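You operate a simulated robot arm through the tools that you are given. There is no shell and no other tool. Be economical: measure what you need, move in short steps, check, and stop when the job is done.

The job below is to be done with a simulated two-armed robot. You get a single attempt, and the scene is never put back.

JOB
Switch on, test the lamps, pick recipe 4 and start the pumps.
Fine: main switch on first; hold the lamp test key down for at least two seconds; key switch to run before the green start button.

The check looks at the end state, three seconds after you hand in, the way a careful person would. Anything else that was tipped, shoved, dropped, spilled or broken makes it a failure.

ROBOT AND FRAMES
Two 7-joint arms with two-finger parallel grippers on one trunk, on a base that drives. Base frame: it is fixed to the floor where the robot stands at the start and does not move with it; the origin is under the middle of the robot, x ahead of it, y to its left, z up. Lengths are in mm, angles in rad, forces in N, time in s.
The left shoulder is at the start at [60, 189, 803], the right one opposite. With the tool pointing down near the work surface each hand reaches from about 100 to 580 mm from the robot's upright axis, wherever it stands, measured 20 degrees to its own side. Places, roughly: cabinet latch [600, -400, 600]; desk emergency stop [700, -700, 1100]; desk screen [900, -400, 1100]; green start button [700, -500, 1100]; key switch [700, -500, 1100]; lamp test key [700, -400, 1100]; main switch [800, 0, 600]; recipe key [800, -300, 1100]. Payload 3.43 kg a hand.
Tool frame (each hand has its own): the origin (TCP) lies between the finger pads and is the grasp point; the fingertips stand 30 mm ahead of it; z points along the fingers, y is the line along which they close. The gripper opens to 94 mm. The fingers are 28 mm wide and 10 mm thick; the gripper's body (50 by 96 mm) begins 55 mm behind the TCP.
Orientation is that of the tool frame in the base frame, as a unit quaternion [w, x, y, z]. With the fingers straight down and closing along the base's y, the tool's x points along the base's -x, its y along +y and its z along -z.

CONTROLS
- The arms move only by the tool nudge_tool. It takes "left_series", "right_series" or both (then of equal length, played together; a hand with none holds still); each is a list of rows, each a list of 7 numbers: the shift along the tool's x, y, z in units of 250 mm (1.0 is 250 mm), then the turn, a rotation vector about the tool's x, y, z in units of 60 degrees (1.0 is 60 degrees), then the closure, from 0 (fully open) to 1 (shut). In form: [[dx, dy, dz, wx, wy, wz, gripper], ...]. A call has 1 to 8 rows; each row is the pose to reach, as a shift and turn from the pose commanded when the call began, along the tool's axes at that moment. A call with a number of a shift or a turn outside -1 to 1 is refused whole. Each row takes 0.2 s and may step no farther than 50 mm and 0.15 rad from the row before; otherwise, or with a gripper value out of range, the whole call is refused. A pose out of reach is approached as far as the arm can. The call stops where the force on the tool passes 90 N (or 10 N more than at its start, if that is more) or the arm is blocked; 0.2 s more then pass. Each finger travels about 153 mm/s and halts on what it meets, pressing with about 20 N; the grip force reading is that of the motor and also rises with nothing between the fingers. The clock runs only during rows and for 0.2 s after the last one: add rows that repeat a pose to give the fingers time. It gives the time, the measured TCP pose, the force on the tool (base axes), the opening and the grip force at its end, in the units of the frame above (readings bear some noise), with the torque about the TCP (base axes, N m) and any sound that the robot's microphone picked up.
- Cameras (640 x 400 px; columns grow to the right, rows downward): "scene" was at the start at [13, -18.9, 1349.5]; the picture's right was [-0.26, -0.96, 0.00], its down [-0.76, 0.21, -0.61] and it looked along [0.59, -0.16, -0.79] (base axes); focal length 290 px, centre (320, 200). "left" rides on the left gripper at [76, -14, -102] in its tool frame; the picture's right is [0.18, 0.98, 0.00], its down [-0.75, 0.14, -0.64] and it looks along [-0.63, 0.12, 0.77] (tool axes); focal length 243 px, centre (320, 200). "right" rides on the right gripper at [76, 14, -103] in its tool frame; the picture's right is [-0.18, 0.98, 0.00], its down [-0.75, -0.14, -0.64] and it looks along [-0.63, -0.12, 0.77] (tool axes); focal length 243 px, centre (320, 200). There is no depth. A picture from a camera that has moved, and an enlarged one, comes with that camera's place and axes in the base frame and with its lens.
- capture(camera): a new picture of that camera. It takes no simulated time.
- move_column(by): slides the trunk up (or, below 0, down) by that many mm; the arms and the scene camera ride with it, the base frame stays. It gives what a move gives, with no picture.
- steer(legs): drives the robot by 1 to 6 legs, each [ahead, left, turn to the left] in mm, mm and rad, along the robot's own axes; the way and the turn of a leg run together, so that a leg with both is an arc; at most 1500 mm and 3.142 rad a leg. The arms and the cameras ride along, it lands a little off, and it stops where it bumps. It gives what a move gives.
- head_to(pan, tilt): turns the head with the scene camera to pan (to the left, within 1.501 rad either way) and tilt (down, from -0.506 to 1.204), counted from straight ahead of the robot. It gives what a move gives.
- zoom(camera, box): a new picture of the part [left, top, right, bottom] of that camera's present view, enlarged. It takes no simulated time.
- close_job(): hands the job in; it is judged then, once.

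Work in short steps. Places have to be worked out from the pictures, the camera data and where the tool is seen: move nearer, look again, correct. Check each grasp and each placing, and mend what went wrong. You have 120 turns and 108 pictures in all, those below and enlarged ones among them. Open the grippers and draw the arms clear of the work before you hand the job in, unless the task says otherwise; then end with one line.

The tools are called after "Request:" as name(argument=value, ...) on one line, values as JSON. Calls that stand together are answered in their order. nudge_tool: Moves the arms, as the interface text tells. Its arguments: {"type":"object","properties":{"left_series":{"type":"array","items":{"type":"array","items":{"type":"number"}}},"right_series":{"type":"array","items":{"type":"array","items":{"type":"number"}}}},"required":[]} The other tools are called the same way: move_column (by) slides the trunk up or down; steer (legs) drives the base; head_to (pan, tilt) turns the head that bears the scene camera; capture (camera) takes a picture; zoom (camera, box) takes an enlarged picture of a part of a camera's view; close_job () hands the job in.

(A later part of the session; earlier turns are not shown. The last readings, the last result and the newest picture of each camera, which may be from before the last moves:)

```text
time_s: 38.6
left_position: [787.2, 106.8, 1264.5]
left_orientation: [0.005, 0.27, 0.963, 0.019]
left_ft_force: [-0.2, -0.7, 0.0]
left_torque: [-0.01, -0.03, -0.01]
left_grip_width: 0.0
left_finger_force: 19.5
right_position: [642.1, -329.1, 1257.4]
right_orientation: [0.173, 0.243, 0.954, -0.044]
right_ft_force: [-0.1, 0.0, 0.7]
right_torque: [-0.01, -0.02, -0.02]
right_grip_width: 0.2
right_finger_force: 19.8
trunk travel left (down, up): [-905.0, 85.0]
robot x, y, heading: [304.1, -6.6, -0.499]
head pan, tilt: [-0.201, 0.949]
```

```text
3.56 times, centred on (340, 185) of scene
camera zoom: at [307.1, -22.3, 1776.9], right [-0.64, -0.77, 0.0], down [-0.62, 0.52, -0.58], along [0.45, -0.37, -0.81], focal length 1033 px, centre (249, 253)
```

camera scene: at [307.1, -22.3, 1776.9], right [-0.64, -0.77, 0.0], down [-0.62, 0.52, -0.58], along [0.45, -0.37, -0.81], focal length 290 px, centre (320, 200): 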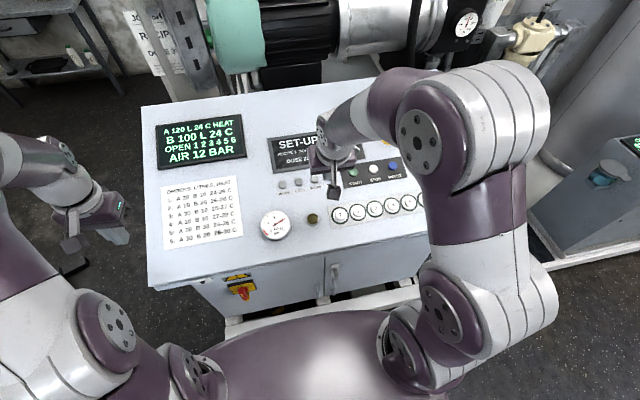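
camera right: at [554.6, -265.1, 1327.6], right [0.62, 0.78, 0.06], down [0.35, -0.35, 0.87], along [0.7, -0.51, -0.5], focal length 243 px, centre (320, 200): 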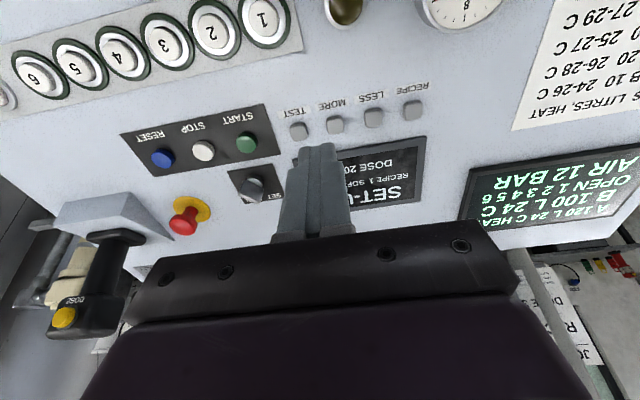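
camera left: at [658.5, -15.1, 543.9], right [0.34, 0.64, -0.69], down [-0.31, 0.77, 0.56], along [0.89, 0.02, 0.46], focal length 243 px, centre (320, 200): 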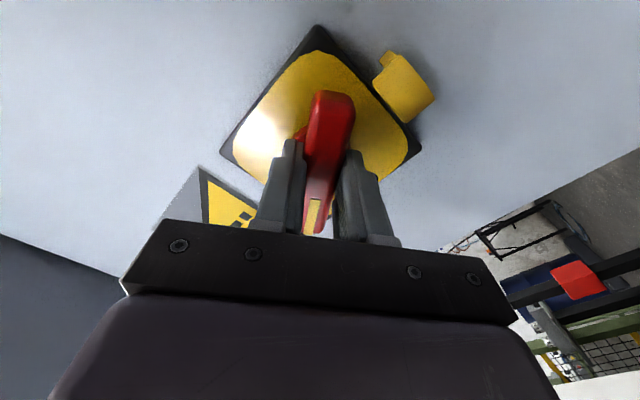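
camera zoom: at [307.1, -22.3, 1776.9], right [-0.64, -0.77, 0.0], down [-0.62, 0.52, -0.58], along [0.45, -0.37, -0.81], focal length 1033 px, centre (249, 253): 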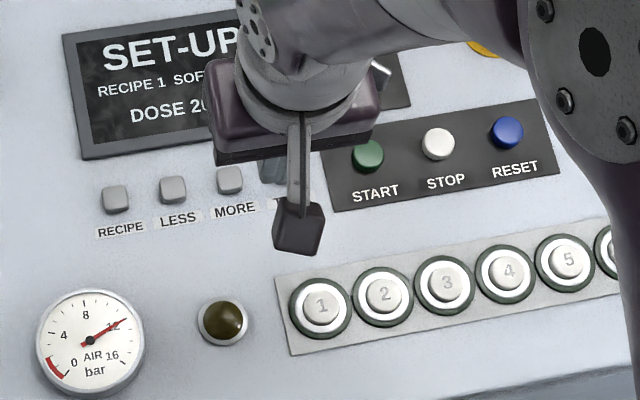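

Triangulation is noisy in this geometry; I move the right hand nearer (forward 80, down 80, right 40) for a second view from the same camera.

Request:
nudge_tool(right_series=[[-0.06, -0.05, 0.14, 0, 0, 0, 1], [-0.12, -0.1, 0.28, 0, 0, 0, 1], [-0.19, -0.16, 0.41, 0, 0, 0, 1]])

Request:
zoom(camera="right", box=[130, 0, 530, 250])

```text
time_s: 39.4
left_position: [788.3, 105.5, 1262.6]
left_orientation: [0.004, 0.27, 0.963, 0.02]
left_ft_force: [0.2, 0.1, 0.0]
left_torque: [0.03, 0.0, 0.0]
left_grip_width: 0.0
left_finger_force: 20.3
right_position: [693.1, -404.9, 1179.6]
right_orientation: [0.171, 0.242, 0.954, -0.044]
right_ft_force: [-0.3, -0.8, 0.5]
right_torque: [0.0, 0.02, 0.0]
right_grip_width: 0.0
right_finger_force: 19.5
trunk travel left (down, up): [-905.0, 85.0]
robot x, y, heading: [301.9, -5.8, -0.499]
head pan, tilt: [-0.201, 0.949]
```

```text
1.60 times, centred on (330, 125) of right
camera zoom: at [606.3, -340.3, 1248.4], right [0.62, 0.78, 0.06], down [0.36, -0.35, 0.86], along [0.7, -0.51, -0.5], focal length 388 px, centre (304, 320)
```

zoom: 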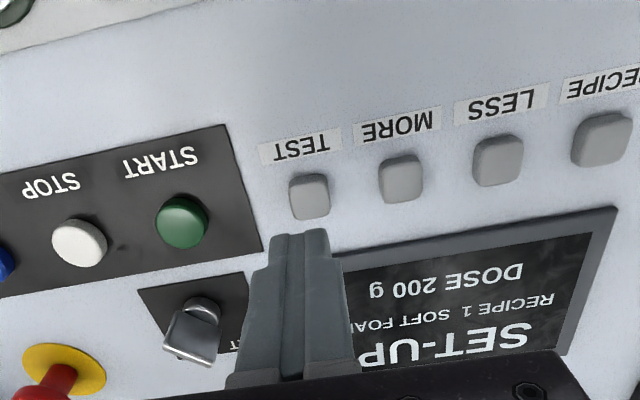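

Good: RECIPE top at about [808,-290,1077], TEST at [738,-426,1077]. I line up over TEST and go down to about 17 mm above it.

Request:
nudge_tool(right_series=[[-0.027, 0.01, 0.0, 0, 0, 0, 1], [-0.027, 0.01, 0.13, 0, 0, 0, 1], [-0.027, 0.01, 0.26, 0, 0, 0, 1]])

Request:
capture(camera="right")

Request:
zoom(camera="scene", box=[250, 130, 430, 240])

```text
time_s: 40.2
left_position: [788.7, 105.4, 1263.2]
left_orientation: [0.005, 0.27, 0.963, 0.019]
left_ft_force: [0.1, 0.4, -0.3]
left_torque: [0.04, 0.02, -0.01]
left_grip_width: 0.1
left_finger_force: 19.9
right_position: [722.7, -415.3, 1120.1]
right_orientation: [0.172, 0.242, 0.954, -0.044]
right_ft_force: [-0.6, 0.7, -0.1]
right_torque: [-0.02, -0.02, 0.02]
right_grip_width: 0.0
right_finger_force: 20.5
trunk travel left (down, up): [-905.0, 85.0]
robot x, y, heading: [306.8, -4.5, -0.495]
head pan, tilt: [-0.201, 0.949]
```

```text
73 pictures are left
camera right: at [634.5, -352.3, 1189.3], right [0.62, 0.78, 0.06], down [0.36, -0.35, 0.86], along [0.7, -0.51, -0.5], focal length 243 px, centre (320, 200)
```

right: 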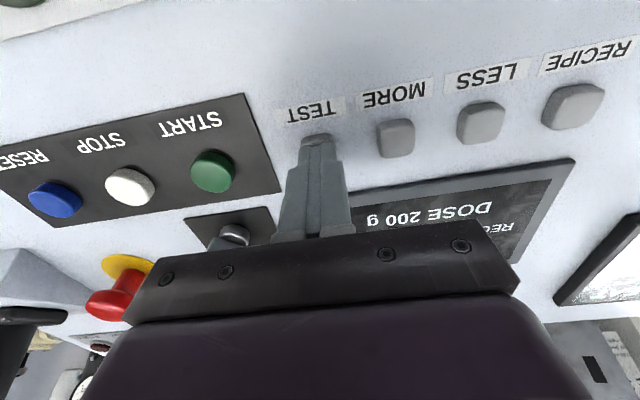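

```text
3.56 times, centred on (340, 185) of scene
camera zoom: at [309.6, -23.8, 1776.9], right [-0.64, -0.77, 0.0], down [-0.62, 0.52, -0.58], along [0.44, -0.37, -0.81], focal length 1033 px, centre (249, 253)
```

zoom: 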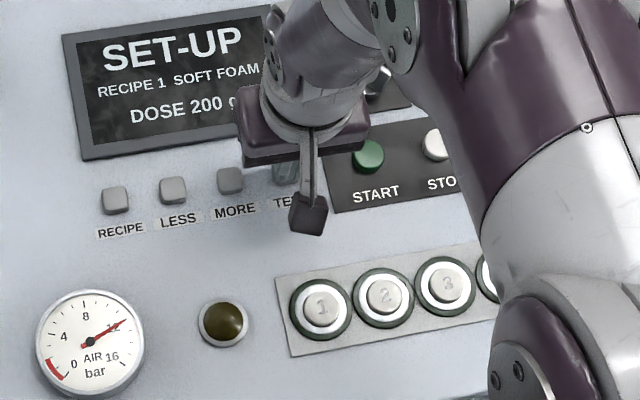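

Lateral alignment looks right (tip at the TEST key). I come down to 16 mm and read the force.

Request:
nudge_tool(right_series=[[0, 0, 0.04, 0, 0, 0, 1], [0, 0, 0.064, 0, 0, 0, 1]])

Request:
zoom(camera="right", box=[230, 70, 430, 195])

```text
time_s: 40.8
left_position: [784.2, 108.0, 1263.7]
left_orientation: [0.006, 0.269, 0.963, 0.02]
left_ft_force: [-0.7, 0.0, 0.3]
left_torque: [0.01, -0.01, 0.0]
left_grip_width: 0.3
left_finger_force: 20.4
right_position: [724.2, -418.1, 1108.3]
right_orientation: [0.175, 0.243, 0.953, -0.045]
right_ft_force: [0.1, 0.5, 11.5]
right_torque: [0.06, 0.0, 0.04]
right_grip_width: 0.1
right_finger_force: 19.2
trunk travel left (down, up): [-905.0, 85.0]
robot x, y, heading: [303.7, -3.1, -0.505]
head pan, tilt: [-0.201, 0.949]
heard: click
```

```text
3.20 times, centred on (330, 132) of right
camera zoom: at [636.1, -352.9, 1177.2], right [0.62, 0.78, 0.07], down [0.35, -0.35, 0.87], along [0.7, -0.52, -0.49], focal length 776 px, centre (288, 416)
```

zoom: 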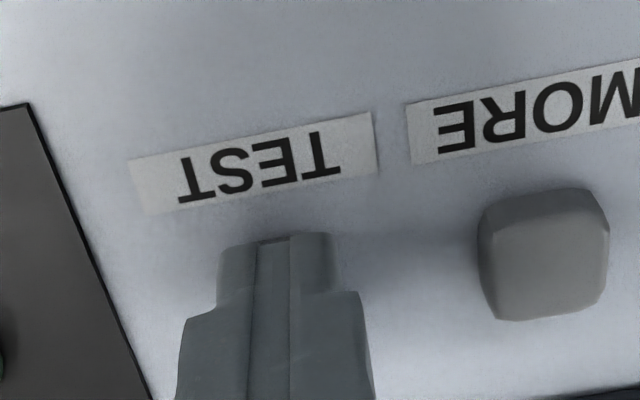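

A click and 11.5 N: the key is in. I check the lamps and hold it for over 3 s.

Request:
nudge_tool(right_series=[[0, 0, 0.004, 0, 0, 0, 1], [0, 0, 0.004, 0, 0, 0, 1], [0, 0, 0.004, 0, 0, 0, 1], [0, 0, 0.004, 0, 0, 0, 1], [0, 0, 0.004, 0, 0, 0, 1], [0, 0, 0.004, 0, 0, 0, 1], [0, 0, 0.004, 0, 0, 0, 1], [0, 0, 0.004, 0, 0, 0, 1]])

Request:
capture(camera="scene")

Request:
nudge_tool(right_series=[[0, 0, 0, 0, 0, 0, 1], [0, 0, 0, 0, 0, 0, 1], [0, 0, 0, 0, 0, 0, 1], [0, 0, 0, 0, 0, 0, 1], [0, 0, 0, 0, 0, 0, 1], [0, 0, 0, 0, 0, 0, 1], [0, 0, 0, 0, 0, 0, 1], [0, 0, 0, 0, 0, 0, 1]])

Request:
capture(camera="scene")

```text
time_s: 42.6
left_position: [785.3, 107.7, 1263.7]
left_orientation: [0.006, 0.27, 0.963, 0.02]
left_ft_force: [0.2, -0.4, -0.1]
left_torque: [-0.02, -0.02, -0.02]
left_grip_width: 0.0
left_finger_force: 20.2
right_position: [724.3, -416.9, 1106.9]
right_orientation: [0.173, 0.242, 0.954, -0.045]
right_ft_force: [-2.0, -1.1, 24.6]
right_torque: [-0.06, -0.06, 0.02]
right_grip_width: 0.0
right_finger_force: 20.1
trunk travel left (down, up): [-905.0, 85.0]
robot x, y, heading: [302.5, -6.3, -0.5]
head pan, tilt: [-0.201, 0.949]
```

```text
70 pictures are left
camera scene: at [304.8, -20.3, 1777.0], right [-0.64, -0.77, 0.0], down [-0.62, 0.52, -0.58], along [0.45, -0.38, -0.81], focal length 290 px, centre (320, 200)
```

scene: 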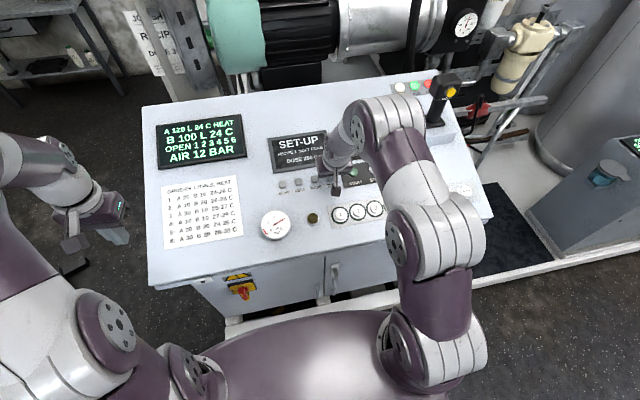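

```text
time_s: 44.4
left_position: [785.2, 109.4, 1263.2]
left_orientation: [0.007, 0.269, 0.963, 0.02]
left_ft_force: [0.8, -0.1, 0.9]
left_torque: [-0.05, 0.0, -0.04]
left_grip_width: 0.1
left_finger_force: 20.0
right_position: [724.6, -416.1, 1105.6]
right_orientation: [0.172, 0.242, 0.954, -0.044]
right_ft_force: [-3.3, 2.1, 22.4]
right_torque: [-0.01, -0.06, 0.0]
right_grip_width: 0.0
right_finger_force: 19.7
trunk travel left (down, up): [-905.0, 85.0]
robot x, y, heading: [304.3, -6.5, -0.496]
head pan, tilt: [-0.201, 0.949]
```

```text
69 pictures are left
camera scene: at [304.5, -19.8, 1777.0], right [-0.64, -0.77, 0.0], down [-0.62, 0.52, -0.58], along [0.45, -0.38, -0.81], focal length 290 px, centre (320, 200)
```

scene: 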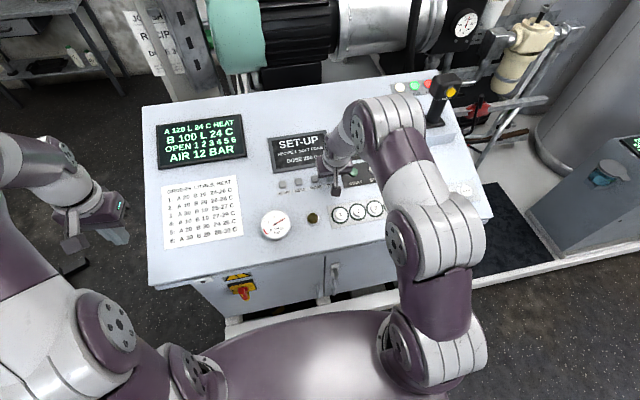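

Lamps (white/green/red) lit and the key was held over 3 s. I release, and move 153 mm left to hover over RECIPE.

Request:
nudge_tool(right_series=[[0, 0, -0.1, 0, 0, 0, 1], [0, 0.1, -0.12, 0, 0, 0, 1], [0, 0.28, -0.12, 0, 0, 0, 1], [0, 0.45, -0.12, 0, 0, 0, 1], [0, 0.612, -0.12, 0, 0, 0, 1], [0, 0.612, -0.1, 0, 0, 0, 1]])

Request:
capture(camera="right")

Request:
capture(camera="scene")

```text
time_s: 45.8
left_position: [787.7, 104.4, 1262.3]
left_orientation: [0.005, 0.27, 0.963, 0.019]
left_ft_force: [0.0, -0.4, 0.1]
left_torque: [0.01, -0.01, -0.01]
left_grip_width: 0.0
left_finger_force: 19.7
right_position: [790.9, -278.8, 1126.7]
right_orientation: [0.171, 0.242, 0.954, -0.043]
right_ft_force: [0.1, -0.1, 0.4]
right_torque: [-0.02, -0.01, -0.01]
right_grip_width: 0.1
right_finger_force: 19.9
trunk travel left (down, up): [-905.0, 85.0]
robot x, y, heading: [306.0, -5.8, -0.498]
head pan, tilt: [-0.201, 0.949]
```

```text
68 pictures are left
camera right: at [703.9, -215.7, 1196.7], right [0.62, 0.78, 0.06], down [0.36, -0.35, 0.86], along [0.7, -0.51, -0.5], focal length 243 px, centre (320, 200)
```

right: 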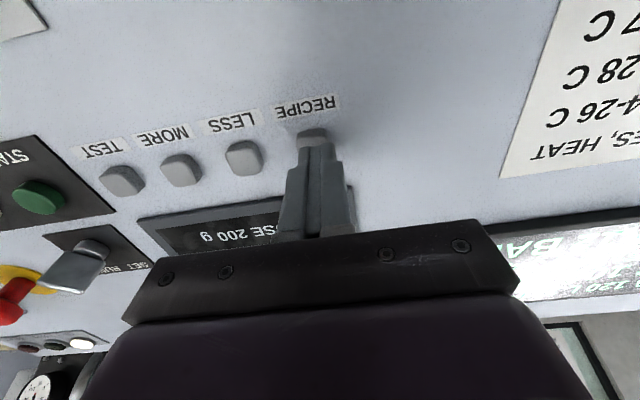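

```text
67 pictures are left
camera scene: at [308.4, -23.4, 1776.9], right [-0.64, -0.77, 0.0], down [-0.62, 0.52, -0.58], along [0.45, -0.37, -0.81], focal length 290 px, centre (320, 200)
```

scene: 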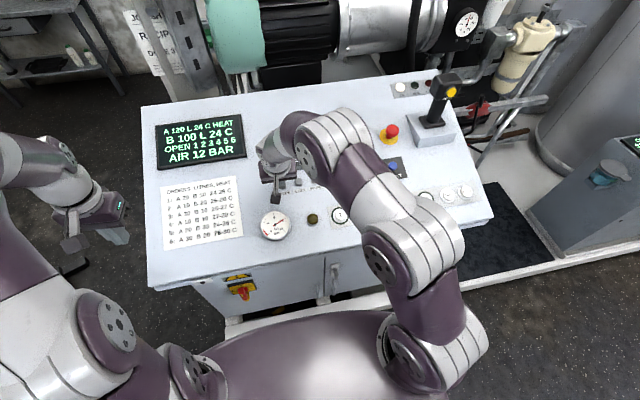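

RECIPE sits right under the tip. One press of about 21 mm travel, then lift and check the display.

Request:
nudge_tool(right_series=[[0, 0, 0.06, 0, 0, 0, 1], [0, 0, 0.084, 0, 0, 0, 1], [0, 0, 0.084, 0, 0, 0, 1], [0, 0, 0.03, 0, 0, 0, 1], [0, 0, 0, 0, 0, 0, 1]])

Request:
zoom(camera="scene", box=[230, 110, 390, 210])

Request:
zoom(camera="right", box=[60, 70, 380, 270])

```text
time_s: 47.0
left_position: [786.4, 106.4, 1263.0]
left_orientation: [0.006, 0.27, 0.963, 0.02]
left_ft_force: [-1.1, -0.2, -0.4]
left_torque: [-0.01, 0.02, 0.04]
left_grip_width: 0.0
left_finger_force: 19.8
right_position: [789.3, -279.3, 1129.2]
right_orientation: [0.172, 0.243, 0.954, -0.043]
right_ft_force: [0.7, 0.0, -0.7]
right_torque: [0.05, 0.01, 0.02]
right_grip_width: 0.2
right_finger_force: 19.9
trunk travel left (down, up): [-905.0, 85.0]
robot x, y, heading: [306.6, -4.9, -0.497]
head pan, tilt: [-0.201, 0.949]
heard: click
```

```text
4.00 times, centred on (310, 160) of scene
camera zoom: at [306.9, -22.2, 1776.9], right [-0.64, -0.77, 0.0], down [-0.62, 0.52, -0.58], along [0.45, -0.37, -0.81], focal length 1162 px, centre (360, 360)
```

zoom: 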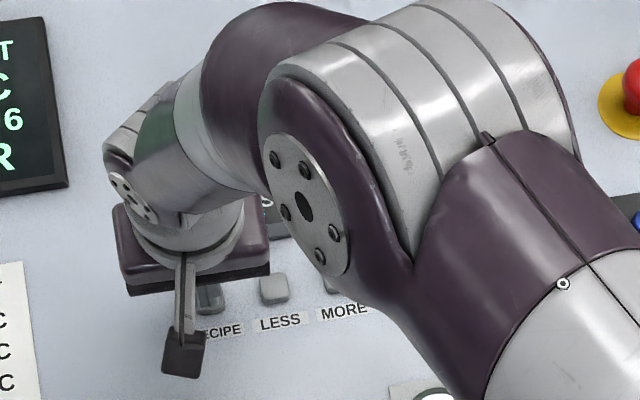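

```text
2.00 times, centred on (220, 170) of right
camera zoom: at [702.1, -215.0, 1197.8], right [0.62, 0.78, 0.06], down [0.36, -0.35, 0.86], along [0.7, -0.51, -0.5], focal length 485 px, centre (520, 260)
```

zoom: 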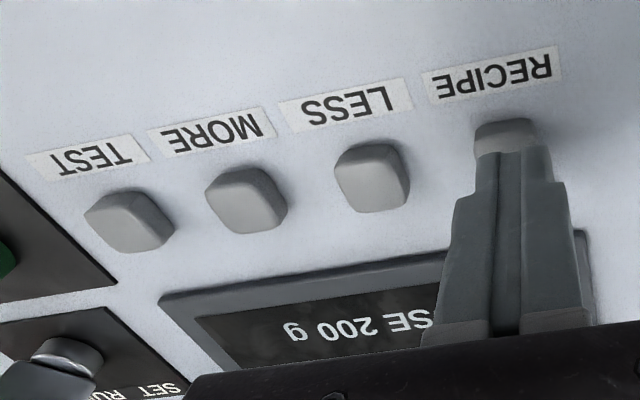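

A click was heard; the display is hidden, so I lift back to read it.

Request:
nudge_tool(right_series=[[0.05, 0, -0.16, 0, 0, 0, 1], [0.15, 0, -0.3, 0, 0, 0, 1], [0.28, 0, -0.4, 0, 0, 0, 1]])

Request:
capture(camera="right")

```text
time_s: 47.8
left_position: [788.1, 106.6, 1263.4]
left_orientation: [0.006, 0.27, 0.963, 0.019]
left_ft_force: [-0.5, 0.1, 0.3]
left_torque: [0.03, -0.03, 0.02]
left_grip_width: 0.3
left_finger_force: 19.9
right_position: [701.1, -229.6, 1198.2]
right_orientation: [0.173, 0.243, 0.954, -0.044]
right_ft_force: [0.6, -0.6, -0.1]
right_torque: [0.03, 0.02, 0.01]
right_grip_width: 0.1
right_finger_force: 20.5
trunk travel left (down, up): [-905.0, 85.0]
robot x, y, heading: [306.5, -6.0, -0.498]
head pan, tilt: [-0.201, 0.949]
```

```text
64 pictures are left
camera right: at [614.3, -166.1, 1267.2], right [0.62, 0.78, 0.06], down [0.36, -0.35, 0.87], along [0.7, -0.51, -0.5], focal length 243 px, centre (320, 200)
```

right: 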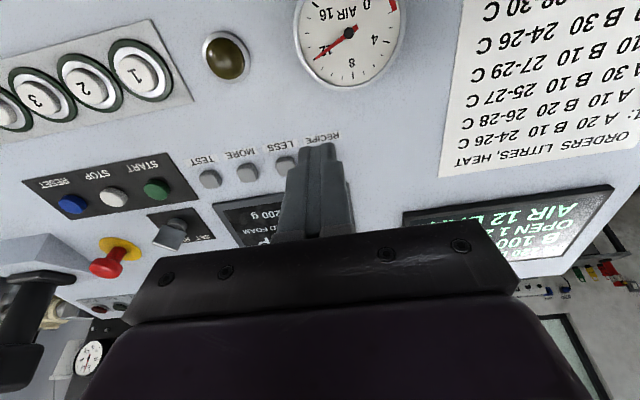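

Request:
zoom(camera="scene", box=[230, 110, 390, 210])

```text
4.00 times, centred on (310, 160) of scene
camera zoom: at [306.7, -22.2, 1776.9], right [-0.64, -0.77, 0.0], down [-0.62, 0.52, -0.58], along [0.45, -0.37, -0.81], focal length 1162 px, centre (360, 360)
```

zoom: 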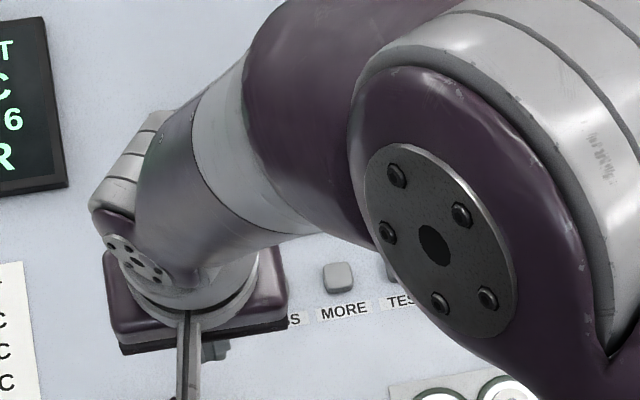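

Request:
nudge_tool(right_series=[[0, -0.19, 0, 0, 0, 0, 1], [0, -0.38, 0, 0, 0, 0, 1], [0, -0.56, 0, 0, 0, 0, 1]])

Request:
zoom(camera="scene", box=[230, 110, 390, 210])

Request:
zoom(camera="right", box=[160, 80, 480, 280])

```text
time_s: 48.6
left_position: [787.7, 105.8, 1263.2]
left_orientation: [0.004, 0.27, 0.963, 0.019]
left_ft_force: [0.0, -0.6, 1.1]
left_torque: [0.04, -0.02, -0.01]
left_grip_width: 0.0
left_finger_force: 20.1
right_position: [636.0, -355.9, 1198.0]
right_orientation: [0.172, 0.241, 0.954, -0.043]
right_ft_force: [0.3, -0.5, -1.0]
right_torque: [0.03, 0.0, 0.01]
right_grip_width: 0.0
right_finger_force: 19.8
trunk travel left (down, up): [-905.0, 85.0]
robot x, y, heading: [303.3, -5.2, -0.495]
head pan, tilt: [-0.201, 0.949]
```

```text
4.00 times, centred on (310, 160) of scene
camera zoom: at [308.1, -23.8, 1776.9], right [-0.64, -0.77, 0.0], down [-0.62, 0.52, -0.58], along [0.45, -0.37, -0.81], focal length 1162 px, centre (360, 360)
```

zoom: 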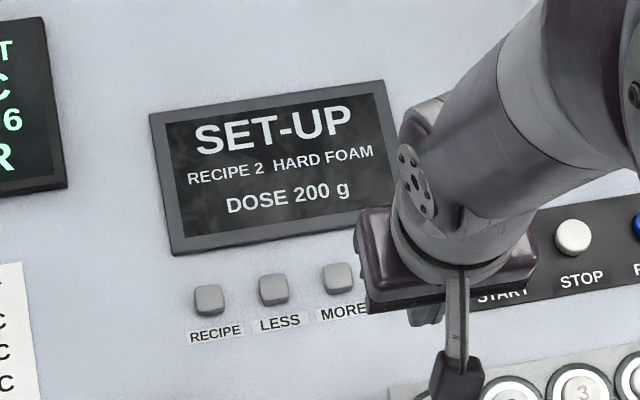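

```text
2.00 times, centred on (320, 180) of right
camera zoom: at [548.5, -292.2, 1267.0], right [0.62, 0.78, 0.06], down [0.36, -0.35, 0.86], along [0.7, -0.51, -0.5], focal length 485 px, centre (320, 240)
```

zoom: 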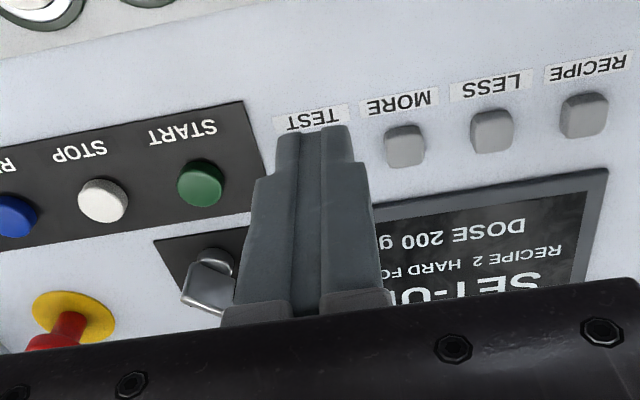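

Display now shows RECIPE 2. I return over the RECIPE key by the reverse path.

Request:
nudge_tool(right_series=[[0, 0.19, 0, 0, 0, 0, 1], [0, 0.38, 0, 0, 0, 0, 1], [0, 0.56, 0, 0, 0, 0, 1], [-0.13, 0.56, 0.1, 0, 0, 0, 1], [-0.23, 0.56, 0.24, 0, 0, 0, 1], [-0.28, 0.56, 0.4, 0, 0, 0, 1], [-0.28, 0.56, 0.4, 0, 0, 0, 1]])

Request:
zoom(camera="right", box=[160, 50, 480, 250])

```text
time_s: 50.2
left_position: [787.2, 106.5, 1262.3]
left_orientation: [0.006, 0.27, 0.963, 0.019]
left_ft_force: [0.4, -0.2, -0.6]
left_torque: [0.01, -0.03, -0.03]
left_grip_width: 0.0
left_finger_force: 20.2
right_position: [792.2, -280.1, 1127.5]
right_orientation: [0.171, 0.243, 0.954, -0.043]
right_ft_force: [0.0, -0.5, 0.0]
right_torque: [-0.02, -0.04, 0.02]
right_grip_width: 0.0
right_finger_force: 20.0
trunk travel left (down, up): [-905.0, 85.0]
robot x, y, heading: [305.9, -2.3, -0.499]
head pan, tilt: [-0.201, 0.949]
```

```text
2.00 times, centred on (320, 150) of right
camera zoom: at [703.9, -215.9, 1197.7], right [0.62, 0.78, 0.06], down [0.36, -0.35, 0.86], along [0.7, -0.51, -0.5], focal length 485 px, centre (320, 300)
```

zoom: 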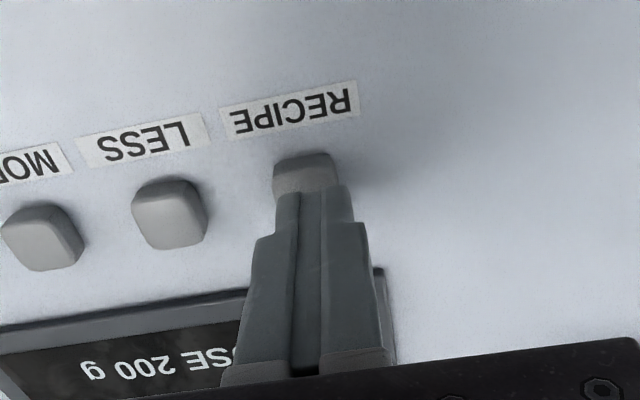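

Second press.

Request:
nudge_tool(right_series=[[0, 0, 0.06, 0, 0, 0, 1], [0, 0, 0.084, 0, 0, 0, 1], [0, 0, 0.084, 0, 0, 0, 1], [0, 0, 0.03, 0, 0, 0, 1], [0, 0, 0, 0, 0, 0, 1]])

```text
time_s: 51.4
left_position: [786.4, 105.9, 1263.6]
left_orientation: [0.006, 0.27, 0.963, 0.019]
left_ft_force: [-0.7, 0.8, -0.5]
left_torque: [0.01, 0.01, -0.04]
left_grip_width: 0.0
left_finger_force: 19.9
right_position: [789.0, -278.9, 1128.5]
right_orientation: [0.171, 0.243, 0.954, -0.044]
right_ft_force: [-0.6, -0.4, -0.5]
right_torque: [-0.03, 0.0, 0.0]
right_grip_width: 0.0
right_finger_force: 19.4
trunk travel left (down, up): [-905.0, 85.0]
robot x, y, heading: [304.6, -5.1, -0.501]
head pan, tilt: [-0.201, 0.949]
heard: click
```

Clicked; third press.

Request:
nudge_tool(right_series=[[0, 0, 0.06, 0, 0, 0, 1], [0, 0, 0.084, 0, 0, 0, 1], [0, 0, 0.084, 0, 0, 0, 1], [0, 0, 0.03, 0, 0, 0, 1], [0, 0, 0, 0, 0, 0, 1]])

Request:
nudge_tool(right_series=[[0.05, 0, -0.16, 0, 0, 0, 1], [0.15, 0, -0.3, 0, 0, 0, 1], [0.28, 0, -0.4, 0, 0, 0, 1], [0.28, -0.19, -0.4, 0, 0, 0, 1], [0.28, -0.38, -0.4, 0, 0, 0, 1], [0.28, -0.56, -0.4, 0, 0, 0, 1]])

Request:
zoom(camera="scene", box=[230, 110, 390, 210])

```text
time_s: 52.6
left_position: [786.6, 106.5, 1263.1]
left_orientation: [0.005, 0.27, 0.963, 0.02]
left_ft_force: [-1.2, 0.0, 0.1]
left_torque: [-0.03, 0.0, 0.02]
left_grip_width: 0.0
left_finger_force: 19.9
right_position: [789.6, -279.0, 1128.5]
right_orientation: [0.171, 0.242, 0.954, -0.043]
right_ft_force: [0.2, -0.6, -0.2]
right_torque: [0.01, 0.03, -0.01]
right_grip_width: 0.3
right_finger_force: 20.4
trunk travel left (down, up): [-905.0, 85.0]
robot x, y, heading: [306.6, -6.8, -0.498]
head pan, tilt: [-0.201, 0.949]
heard: click
```

```text
time_s: 54.0
left_position: [787.9, 105.8, 1263.1]
left_orientation: [0.006, 0.269, 0.963, 0.02]
left_ft_force: [-0.3, 0.1, 0.4]
left_torque: [0.0, -0.01, 0.03]
left_grip_width: 0.0
left_finger_force: 20.3
right_position: [633.9, -353.6, 1195.5]
right_orientation: [0.172, 0.242, 0.954, -0.044]
right_ft_force: [-0.4, -0.6, 0.6]
right_torque: [0.0, -0.04, -0.02]
right_grip_width: 0.0
right_finger_force: 20.2
trunk travel left (down, up): [-905.0, 85.0]
robot x, y, heading: [305.8, -7.1, -0.499]
head pan, tilt: [-0.201, 0.949]
```

```text
4.00 times, centred on (310, 160) of scene
camera zoom: at [307.3, -23.4, 1776.9], right [-0.64, -0.77, 0.0], down [-0.62, 0.52, -0.58], along [0.45, -0.37, -0.81], focal length 1162 px, centre (360, 360)
```

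zoom: 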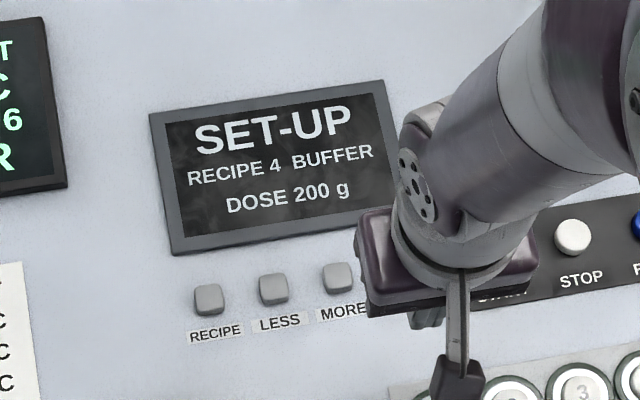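

RECIPE 4 is set. Now the key switch: I look at it closely.

Request:
nudge_tool(right_series=[[0, 0, -0.15, 0, 0, 0, 0.5], [0, -0.15, -0.2, 0, 0, 0, 0.5]])

Request:
capture(camera="right")

Request:
capture(camera="scene")

```text
time_s: 54.6
left_position: [786.0, 104.1, 1264.4]
left_orientation: [0.006, 0.27, 0.963, 0.021]
left_ft_force: [-0.7, 0.0, 0.4]
left_torque: [0.01, 0.01, 0.0]
left_grip_width: 0.1
left_finger_force: 20.2
right_position: [600.6, -380.8, 1242.6]
right_orientation: [0.172, 0.242, 0.954, -0.043]
right_ft_force: [0.1, 0.6, -0.2]
right_torque: [0.04, -0.01, 0.0]
right_grip_width: 47.0
right_finger_force: 0.0
trunk travel left (down, up): [-905.0, 85.0]
robot x, y, heading: [304.2, -6.7, -0.496]
head pan, tilt: [-0.201, 0.949]
```

```text
58 pictures are left
camera right: at [512.9, -317.1, 1313.3], right [0.62, 0.78, 0.07], down [0.36, -0.36, 0.86], along [0.7, -0.51, -0.5], focal length 243 px, centre (320, 200)
```

right: 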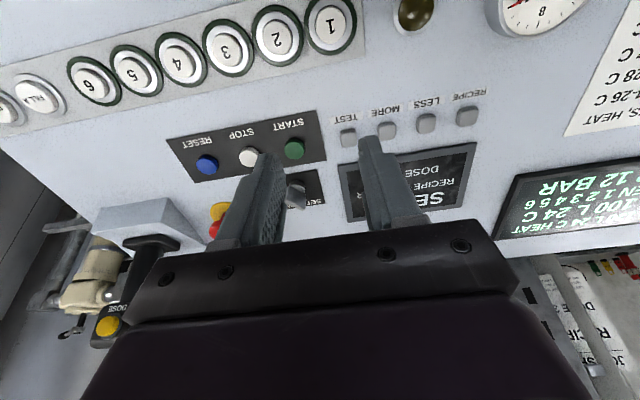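

```text
57 pictures are left
camera scene: at [306.1, -24.5, 1776.8], right [-0.64, -0.77, 0.0], down [-0.62, 0.52, -0.58], along [0.45, -0.37, -0.81], focal length 290 px, centre (320, 200)
```

scene: 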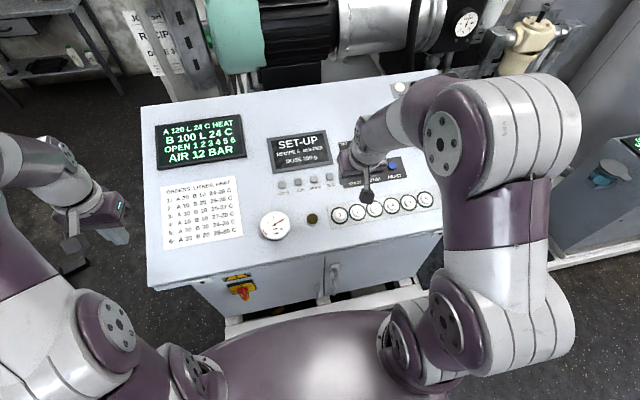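

Request:
zoom(camera="right", box=[250, 130, 370, 220])

Request:
nudge_tool(right_series=[[0, 0.15, 0, 0, 0, 0, 0.5], [0, 0.3, 0, 0, 0, 0, 0.5], [0, 0.45, 0, 0, 0, 0, 0.5], [0, 0.6, 0, 0, 0, 0, 0.5]])

Request:
zoom(camera="right", box=[70, 100, 310, 250])

Request:
capture(camera="scene")

```text
4.44 times, centred on (310, 175) of right
camera zoom: at [512.9, -317.1, 1313.3], right [0.62, 0.78, 0.07], down [0.36, -0.36, 0.86], along [0.7, -0.51, -0.5], focal length 1078 px, centre (364, 311)
```

zoom: 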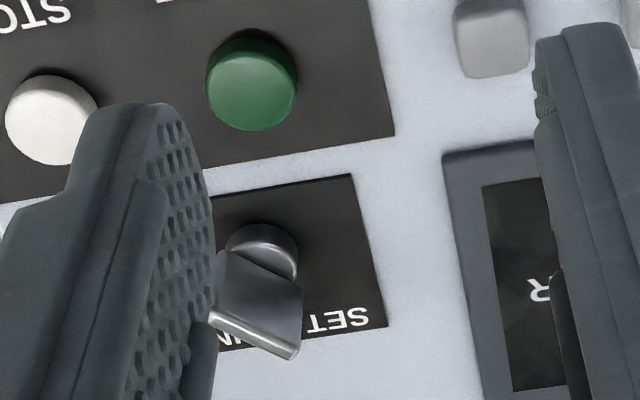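

```text
time_s: 55.6
left_position: [788.7, 107.2, 1260.8]
left_orientation: [0.005, 0.27, 0.963, 0.02]
left_ft_force: [0.6, -0.4, 0.5]
left_torque: [-0.02, 0.02, -0.01]
left_grip_width: 0.0
left_finger_force: 19.7
right_position: [675.5, -246.9, 1243.0]
right_orientation: [0.172, 0.243, 0.954, -0.043]
right_ft_force: [0.6, 0.2, -0.2]
right_torque: [0.02, -0.01, -0.01]
right_grip_width: 46.8
right_finger_force: 0.1
trunk travel left (down, up): [-905.0, 85.0]
robot x, y, heading: [301.7, -6.8, -0.495]
head pan, tilt: [-0.201, 0.949]
```

```text
2.67 times, centred on (190, 175) of right
camera zoom: at [588.2, -182.4, 1313.1], right [0.62, 0.78, 0.06], down [0.36, -0.35, 0.86], along [0.7, -0.51, -0.5], focal length 647 px, centre (667, 267)
```

zoom: 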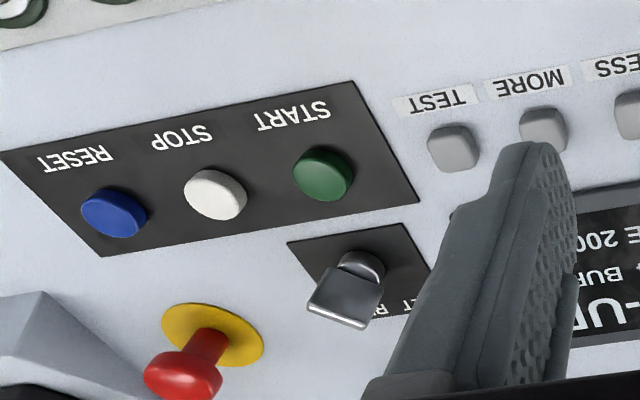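

```text
54 pictures are left
camera scene: at [309.2, -20.6, 1776.9], right [-0.64, -0.77, 0.0], down [-0.62, 0.52, -0.58], along [0.45, -0.38, -0.81], focal length 290 px, centre (320, 200)
```

scene: 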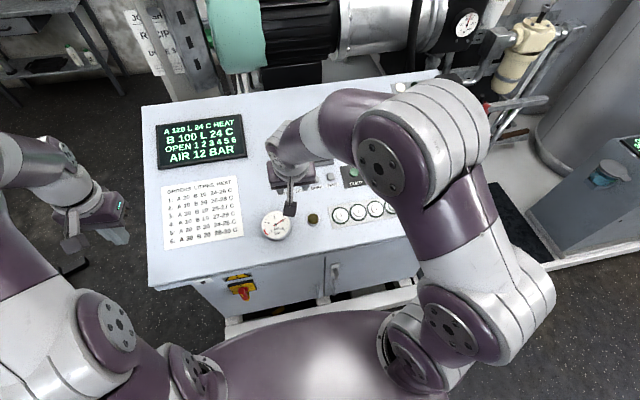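

Key blade top is at about [740,-526.5,1142], its line ~32° left of the desk's up direction, ~31 mm tall. I move above it with the tool squared to the desk and rolled to match the blade.

Request:
nudge_tool(right_series=[[-0.085, -0.123, 0.059, -0.004, 0.014, -0.077, 0.5], [-0.17, -0.246, 0.118, -0.008, 0.027, -0.154, 0.5], [-0.256, -0.369, 0.177, -0.012, 0.041, -0.231, 0.5], [-0.341, -0.491, 0.237, -0.015, 0.055, -0.309, 0.5], [-0.426, -0.614, 0.296, -0.019, 0.069, -0.386, 0.5], [-0.512, -0.737, 0.355, -0.023, 0.082, -0.463, 0.5], [-0.597, -0.86, 0.414, -0.027, 0.096, -0.54, 0.5]])

Request:
capture(camera="right")

Request:
capture(camera="scene")

```text
time_s: 57.2
left_position: [787.6, 105.2, 1262.5]
left_orientation: [0.005, 0.27, 0.963, 0.02]
left_ft_force: [0.7, -0.6, -0.6]
left_torque: [0.02, 0.01, 0.0]
left_grip_width: 0.0
left_finger_force: 19.8
right_position: [726.6, -520.0, 1197.4]
right_orientation: [0.108, -0.035, 0.992, -0.063]
right_ft_force: [-0.3, 0.1, -0.4]
right_torque: [0.05, 0.01, -0.01]
right_grip_width: 47.1
right_finger_force: 0.1
trunk travel left (down, up): [-905.0, 85.0]
robot x, y, heading: [304.3, -7.4, -0.495]
head pan, tilt: [-0.201, 0.949]
```

```text
53 pictures are left
camera right: at [628.9, -501.2, 1278.8], right [0.13, 0.99, -0.09], down [0.6, 0.0, 0.8], along [0.79, -0.16, -0.59], focal length 243 px, centre (320, 200)
```

right: 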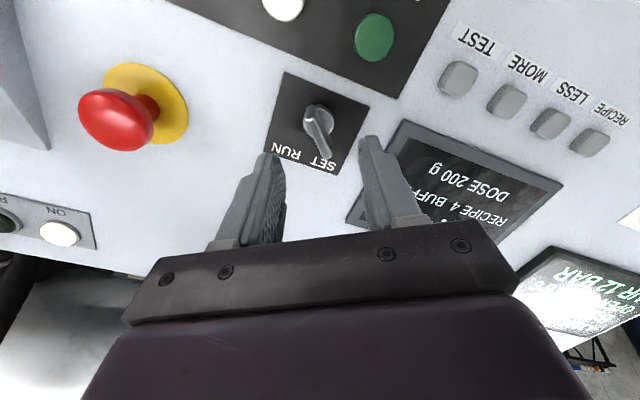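

```text
52 pictures are left
camera scene: at [309.1, -25.4, 1776.9], right [-0.64, -0.77, 0.0], down [-0.62, 0.52, -0.58], along [0.45, -0.37, -0.81], focal length 290 px, centre (320, 200)
```

scene: 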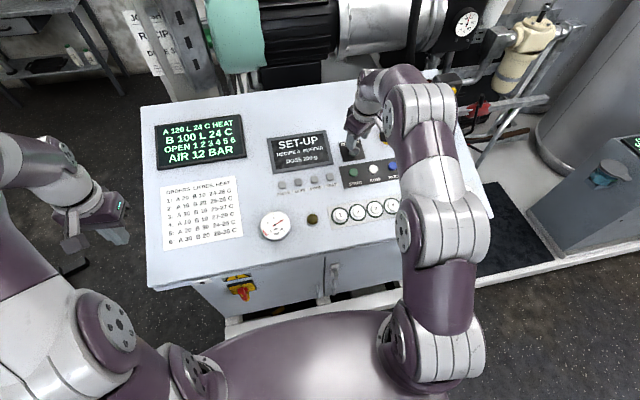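

Reached. I zoom on the key between the fingers.

Request:
zoom(camera="right", box=[240, 70, 400, 190])

```text
3.33 times, centred on (320, 130) of right
camera zoom: at [628.9, -501.2, 1278.8], right [0.13, 0.99, -0.09], down [0.6, 0.0, 0.8], along [0.79, -0.16, -0.59], focal length 809 px, centre (320, 433)
```

zoom: 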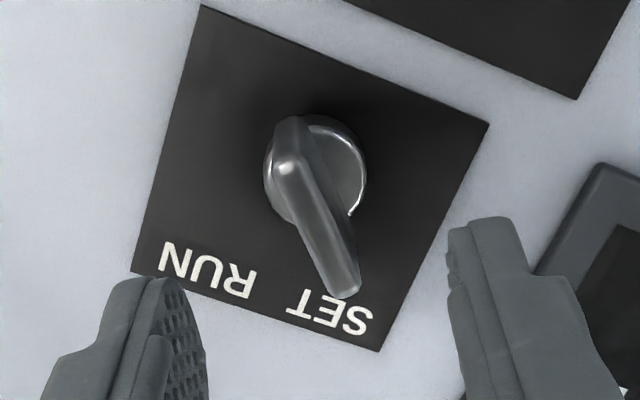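

Well centred; the blade needs about 11° more roll. I roll, descend 49 mm over the blade, and look before closing.

Request:
nudge_tool(right_series=[[0, -0.005, 0.04, 0, 0, -0.1, 0.5], [0, -0.005, 0.1, 0, 0, -0.19, 0.5], [0, -0.005, 0.16, 0, 0, -0.19, 0.5], [0, -0.005, 0.196, 0, 0, -0.19, 0.5]])

Request:
zoom(camera="right", box=[220, 70, 420, 220])

```text
time_s: 58.2
left_position: [788.5, 104.5, 1262.7]
left_orientation: [0.005, 0.269, 0.963, 0.02]
left_ft_force: [0.1, -0.6, -0.2]
left_torque: [-0.01, -0.06, 0.0]
left_grip_width: 0.0
left_finger_force: 19.4
right_position: [736.7, -527.2, 1152.4]
right_orientation: [0.102, -0.133, 0.983, -0.074]
right_ft_force: [0.0, 1.0, 0.6]
right_torque: [-0.01, 0.03, -0.01]
right_grip_width: 47.0
right_finger_force: 0.1
trunk travel left (down, up): [-905.0, 85.0]
robot x, y, heading: [303.6, -3.5, -0.496]
head pan, tilt: [-0.201, 0.949]
```

```text
2.67 times, centred on (320, 145) of right
camera zoom: at [638.5, -522.1, 1234.5], right [-0.07, 0.99, -0.14], down [0.61, 0.15, 0.78], along [0.79, -0.03, -0.61], focal length 647 px, centre (320, 347)
```

zoom: 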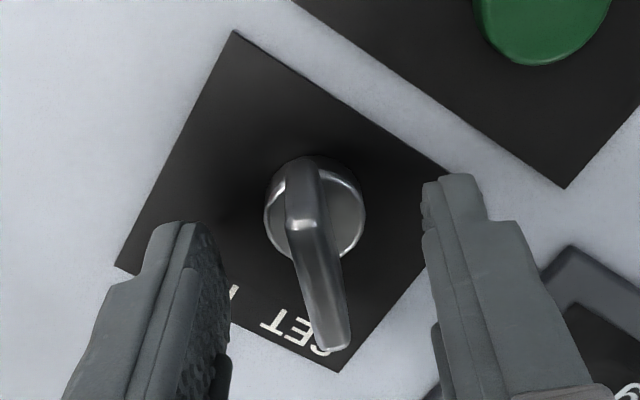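

Blade sits centred between the fingers. I close on it.

Request:
nudge_tool(right_series=[[0, 0, 0, 0, 0, 0, 0.7], [0, 0, 0, 0, 0, 0, 0.85], [0, 0, 0, 0, 0, 0, 1], [0, 0, 0, 0, 0, 0, 1]])

Request:
zoom(camera="right", box=[220, 70, 420, 220])

```text
time_s: 59.2
left_position: [787.1, 105.2, 1262.6]
left_orientation: [0.005, 0.27, 0.963, 0.02]
left_ft_force: [-0.5, -0.7, 0.0]
left_torque: [0.03, 0.01, 0.01]
left_grip_width: 0.0
left_finger_force: 20.1
right_position: [735.9, -526.7, 1152.1]
right_orientation: [0.101, -0.132, 0.983, -0.075]
right_ft_force: [0.4, -2.5, 1.0]
right_torque: [-1.02, -0.05, -0.3]
right_grip_width: 8.8
right_finger_force: 43.0
trunk travel left (down, up): [-905.0, 85.0]
robot x, y, heading: [303.1, -2.0, -0.498]
head pan, tilt: [-0.201, 0.949]
```

```text
2.67 times, centred on (320, 145) of right
camera zoom: at [638.3, -522.5, 1234.6], right [-0.07, 0.99, -0.14], down [0.6, 0.15, 0.78], along [0.79, -0.03, -0.61], focal length 647 px, centre (320, 347)
```

zoom: 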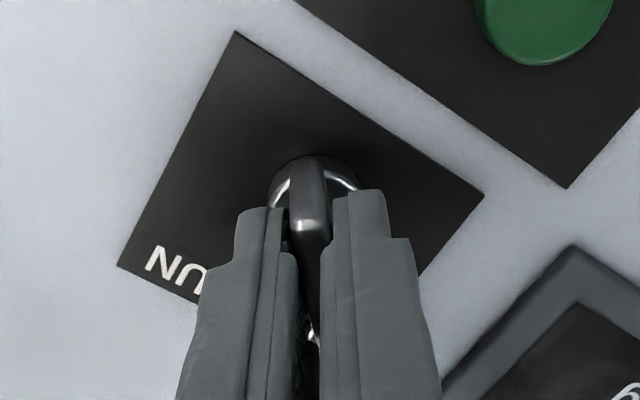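

Gripped at 8.8 mm. I twist clockwise toward RUN in steps.

Request:
nudge_tool(right_series=[[0, 0, 0, 0, 0, 0.13, 1], [0, 0, 0, 0, 0, 0.26, 1], [0, 0, 0, 0, 0, 0.39, 1], [0, 0, 0, 0, 0, 0.52, 1], [0, 0, 0, 0, 0, 0.65, 1], [0, 0, 0, 0, 0, 0.78, 1]])

Request:
zoom(camera="right", box=[220, 70, 420, 220])

Request:
zoom(camera="scene", box=[250, 100, 430, 220])

```text
time_s: 60.6
left_position: [787.8, 105.8, 1263.9]
left_orientation: [0.004, 0.27, 0.963, 0.02]
left_ft_force: [-0.2, 0.3, 0.2]
left_torque: [0.0, -0.03, 0.0]
left_grip_width: 0.1
left_finger_force: 20.2
right_position: [737.4, -525.9, 1151.1]
right_orientation: [0.123, 0.27, 0.955, -0.028]
right_ft_force: [1.4, -1.5, 4.6]
right_torque: [1.15, 0.13, 0.34]
right_grip_width: 8.0
right_finger_force: 41.9
trunk travel left (down, up): [-905.0, 85.0]
robot x, y, heading: [305.4, -6.6, -0.5]
head pan, tilt: [-0.201, 0.949]
```

```text
2.67 times, centred on (320, 145) of right
camera zoom: at [658.7, -463.8, 1232.2], right [0.67, 0.74, 0.06], down [0.41, -0.43, 0.81], along [0.63, -0.51, -0.59], focal length 647 px, centre (320, 347)
```

zoom: 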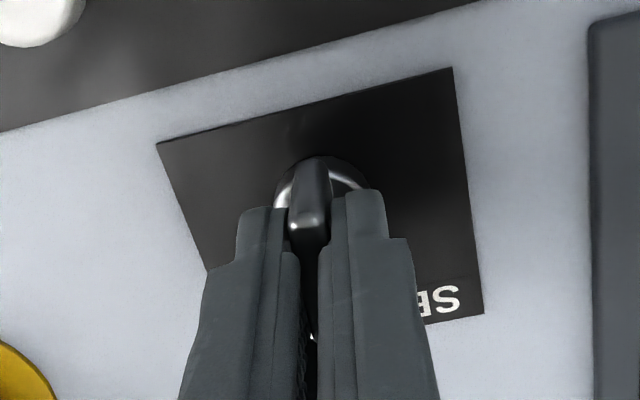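

```text
3.33 times, centred on (340, 160) of scene
camera zoom: at [308.1, -23.0, 1777.0], right [-0.64, -0.77, 0.0], down [-0.62, 0.52, -0.58], along [0.45, -0.37, -0.81], focal length 968 px, centre (253, 333)
```

zoom: 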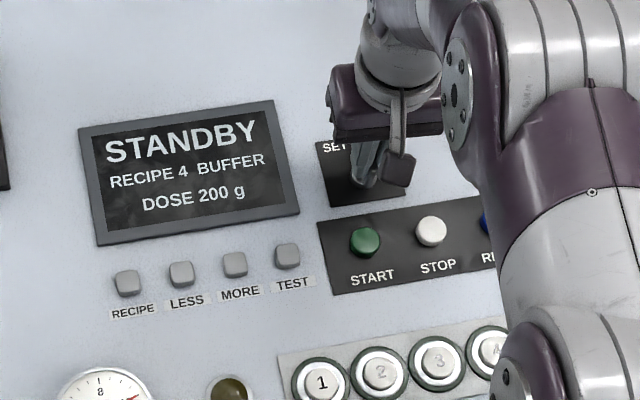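

Display changed to STANDBY. I continue turning toward the RUN stop to fully seat it.

Request:
nudge_tool(right_series=[[0, 0, 0, 0, 0, 0.12, 1], [0, 0, 0, 0, 0, 0.24, 1], [0, 0, 0, 0, 0, 0.36, 1], [0, 0, 0, 0, 0, 0.48, 1], [0, 0, 0, 0, 0, 0.6, 1]])

Request:
zoom(camera="right", box=[220, 70, 420, 220])

```text
time_s: 61.8
left_position: [788.2, 106.1, 1262.9]
left_orientation: [0.004, 0.269, 0.963, 0.019]
left_ft_force: [-0.7, 0.1, 0.0]
left_torque: [0.0, -0.01, -0.01]
left_grip_width: 0.0
left_finger_force: 19.8
right_position: [736.9, -526.8, 1151.7]
right_orientation: [0.125, 0.552, 0.824, 0.01]
right_ft_force: [2.3, 0.9, 3.3]
right_torque: [1.53, -0.44, 0.51]
right_grip_width: 9.2
right_finger_force: 43.1
trunk travel left (down, up): [-905.0, 85.0]
robot x, y, heading: [304.7, -10.0, -0.499]
head pan, tilt: [-0.201, 0.949]
```

```text
2.67 times, centred on (320, 145) of right
camera zoom: at [699.7, -439.2, 1238.3], right [0.96, 0.22, 0.19], down [0.0, -0.67, 0.75], along [0.29, -0.71, -0.64], focal length 647 px, centre (320, 347)
```

zoom: 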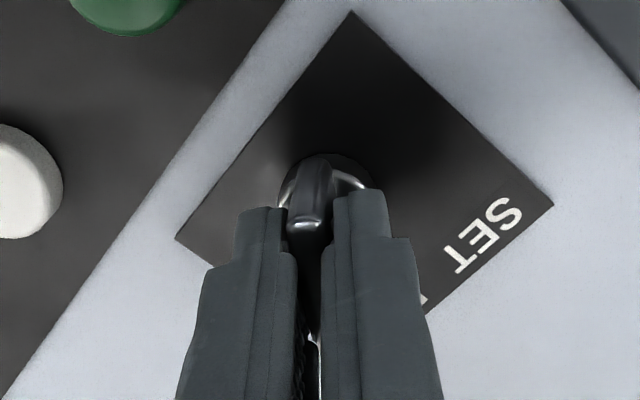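

Request:
nudge_tool(right_series=[[0, 0, 0, 0, 0, 0.06, 1], [0, 0, 0, 0, 0, 0.12, 1], [0, 0, 0, 0, 0, 0.12, 1]])

Request:
nudge_tool(right_series=[[0, 0, 0, 0, 0, -0.03, 0.8], [0, 0, 0, 0, 0, -0.03, 0.5], [0, 0, 0, 0, 0, -0.03, 0.5], [0, 0, -0.1, 0, 0, -0.03, 0.5], [0, 0, -0.24, 0, 0, -0.03, 0.5]])

Request:
zoom(camera="right", box=[220, 70, 420, 220])

Request:
zoom(camera="scene", box=[250, 100, 430, 220])

```text
time_s: 62.6
left_position: [788.0, 106.4, 1262.1]
left_orientation: [0.005, 0.27, 0.963, 0.019]
left_ft_force: [0.3, -1.5, 0.2]
left_torque: [0.0, 0.02, -0.01]
left_grip_width: 0.0
left_finger_force: 19.8
right_position: [737.1, -526.0, 1153.1]
right_orientation: [0.126, 0.602, 0.789, 0.018]
right_ft_force: [2.1, 1.2, -1.2]
right_torque: [-0.29, -0.91, 1.36]
right_grip_width: 9.4
right_finger_force: 43.0
trunk travel left (down, up): [-905.0, 85.0]
robot x, y, heading: [303.2, -6.1, -0.497]
head pan, tilt: [-0.201, 0.949]
```

```text
time_s: 63.8
left_position: [787.7, 107.0, 1263.6]
left_orientation: [0.006, 0.27, 0.963, 0.02]
left_ft_force: [-0.4, -0.1, 0.1]
left_torque: [0.0, 0.0, 0.01]
left_grip_width: 0.2
left_finger_force: 19.9
right_position: [722.1, -518.4, 1210.3]
right_orientation: [0.125, 0.589, 0.798, 0.016]
right_ft_force: [-0.4, 0.5, 0.3]
right_torque: [0.01, -0.02, -0.03]
right_grip_width: 47.1
right_finger_force: 0.1
trunk travel left (down, up): [-905.0, 85.0]
robot x, y, heading: [303.9, -6.2, -0.501]
head pan, tilt: [-0.201, 0.949]
```

```text
2.67 times, centred on (320, 145) of right
camera zoom: at [692.5, -430.2, 1298.7], right [0.97, 0.13, 0.2], down [-0.07, -0.68, 0.73], along [0.23, -0.72, -0.65], focal length 647 px, centre (320, 347)
```

zoom: 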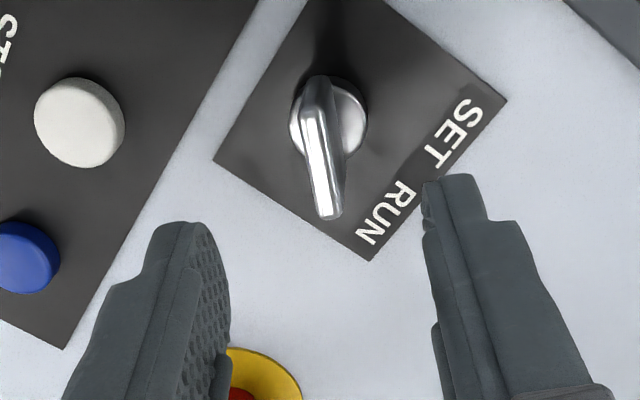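

```text
3.33 times, centred on (340, 160) of scene
camera zoom: at [306.7, -21.4, 1776.9], right [-0.64, -0.77, 0.0], down [-0.62, 0.52, -0.58], along [0.45, -0.38, -0.81], focal length 968 px, centre (253, 333)
```

zoom: 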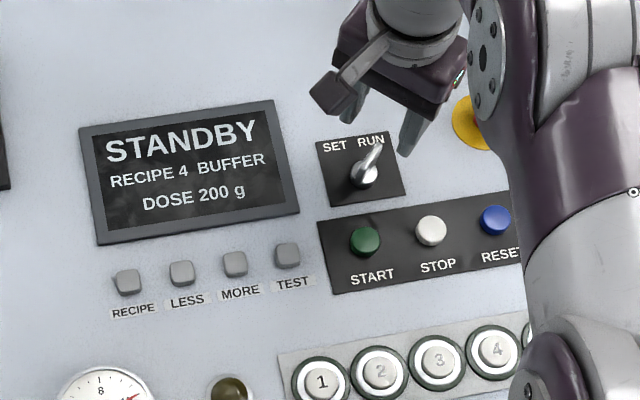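

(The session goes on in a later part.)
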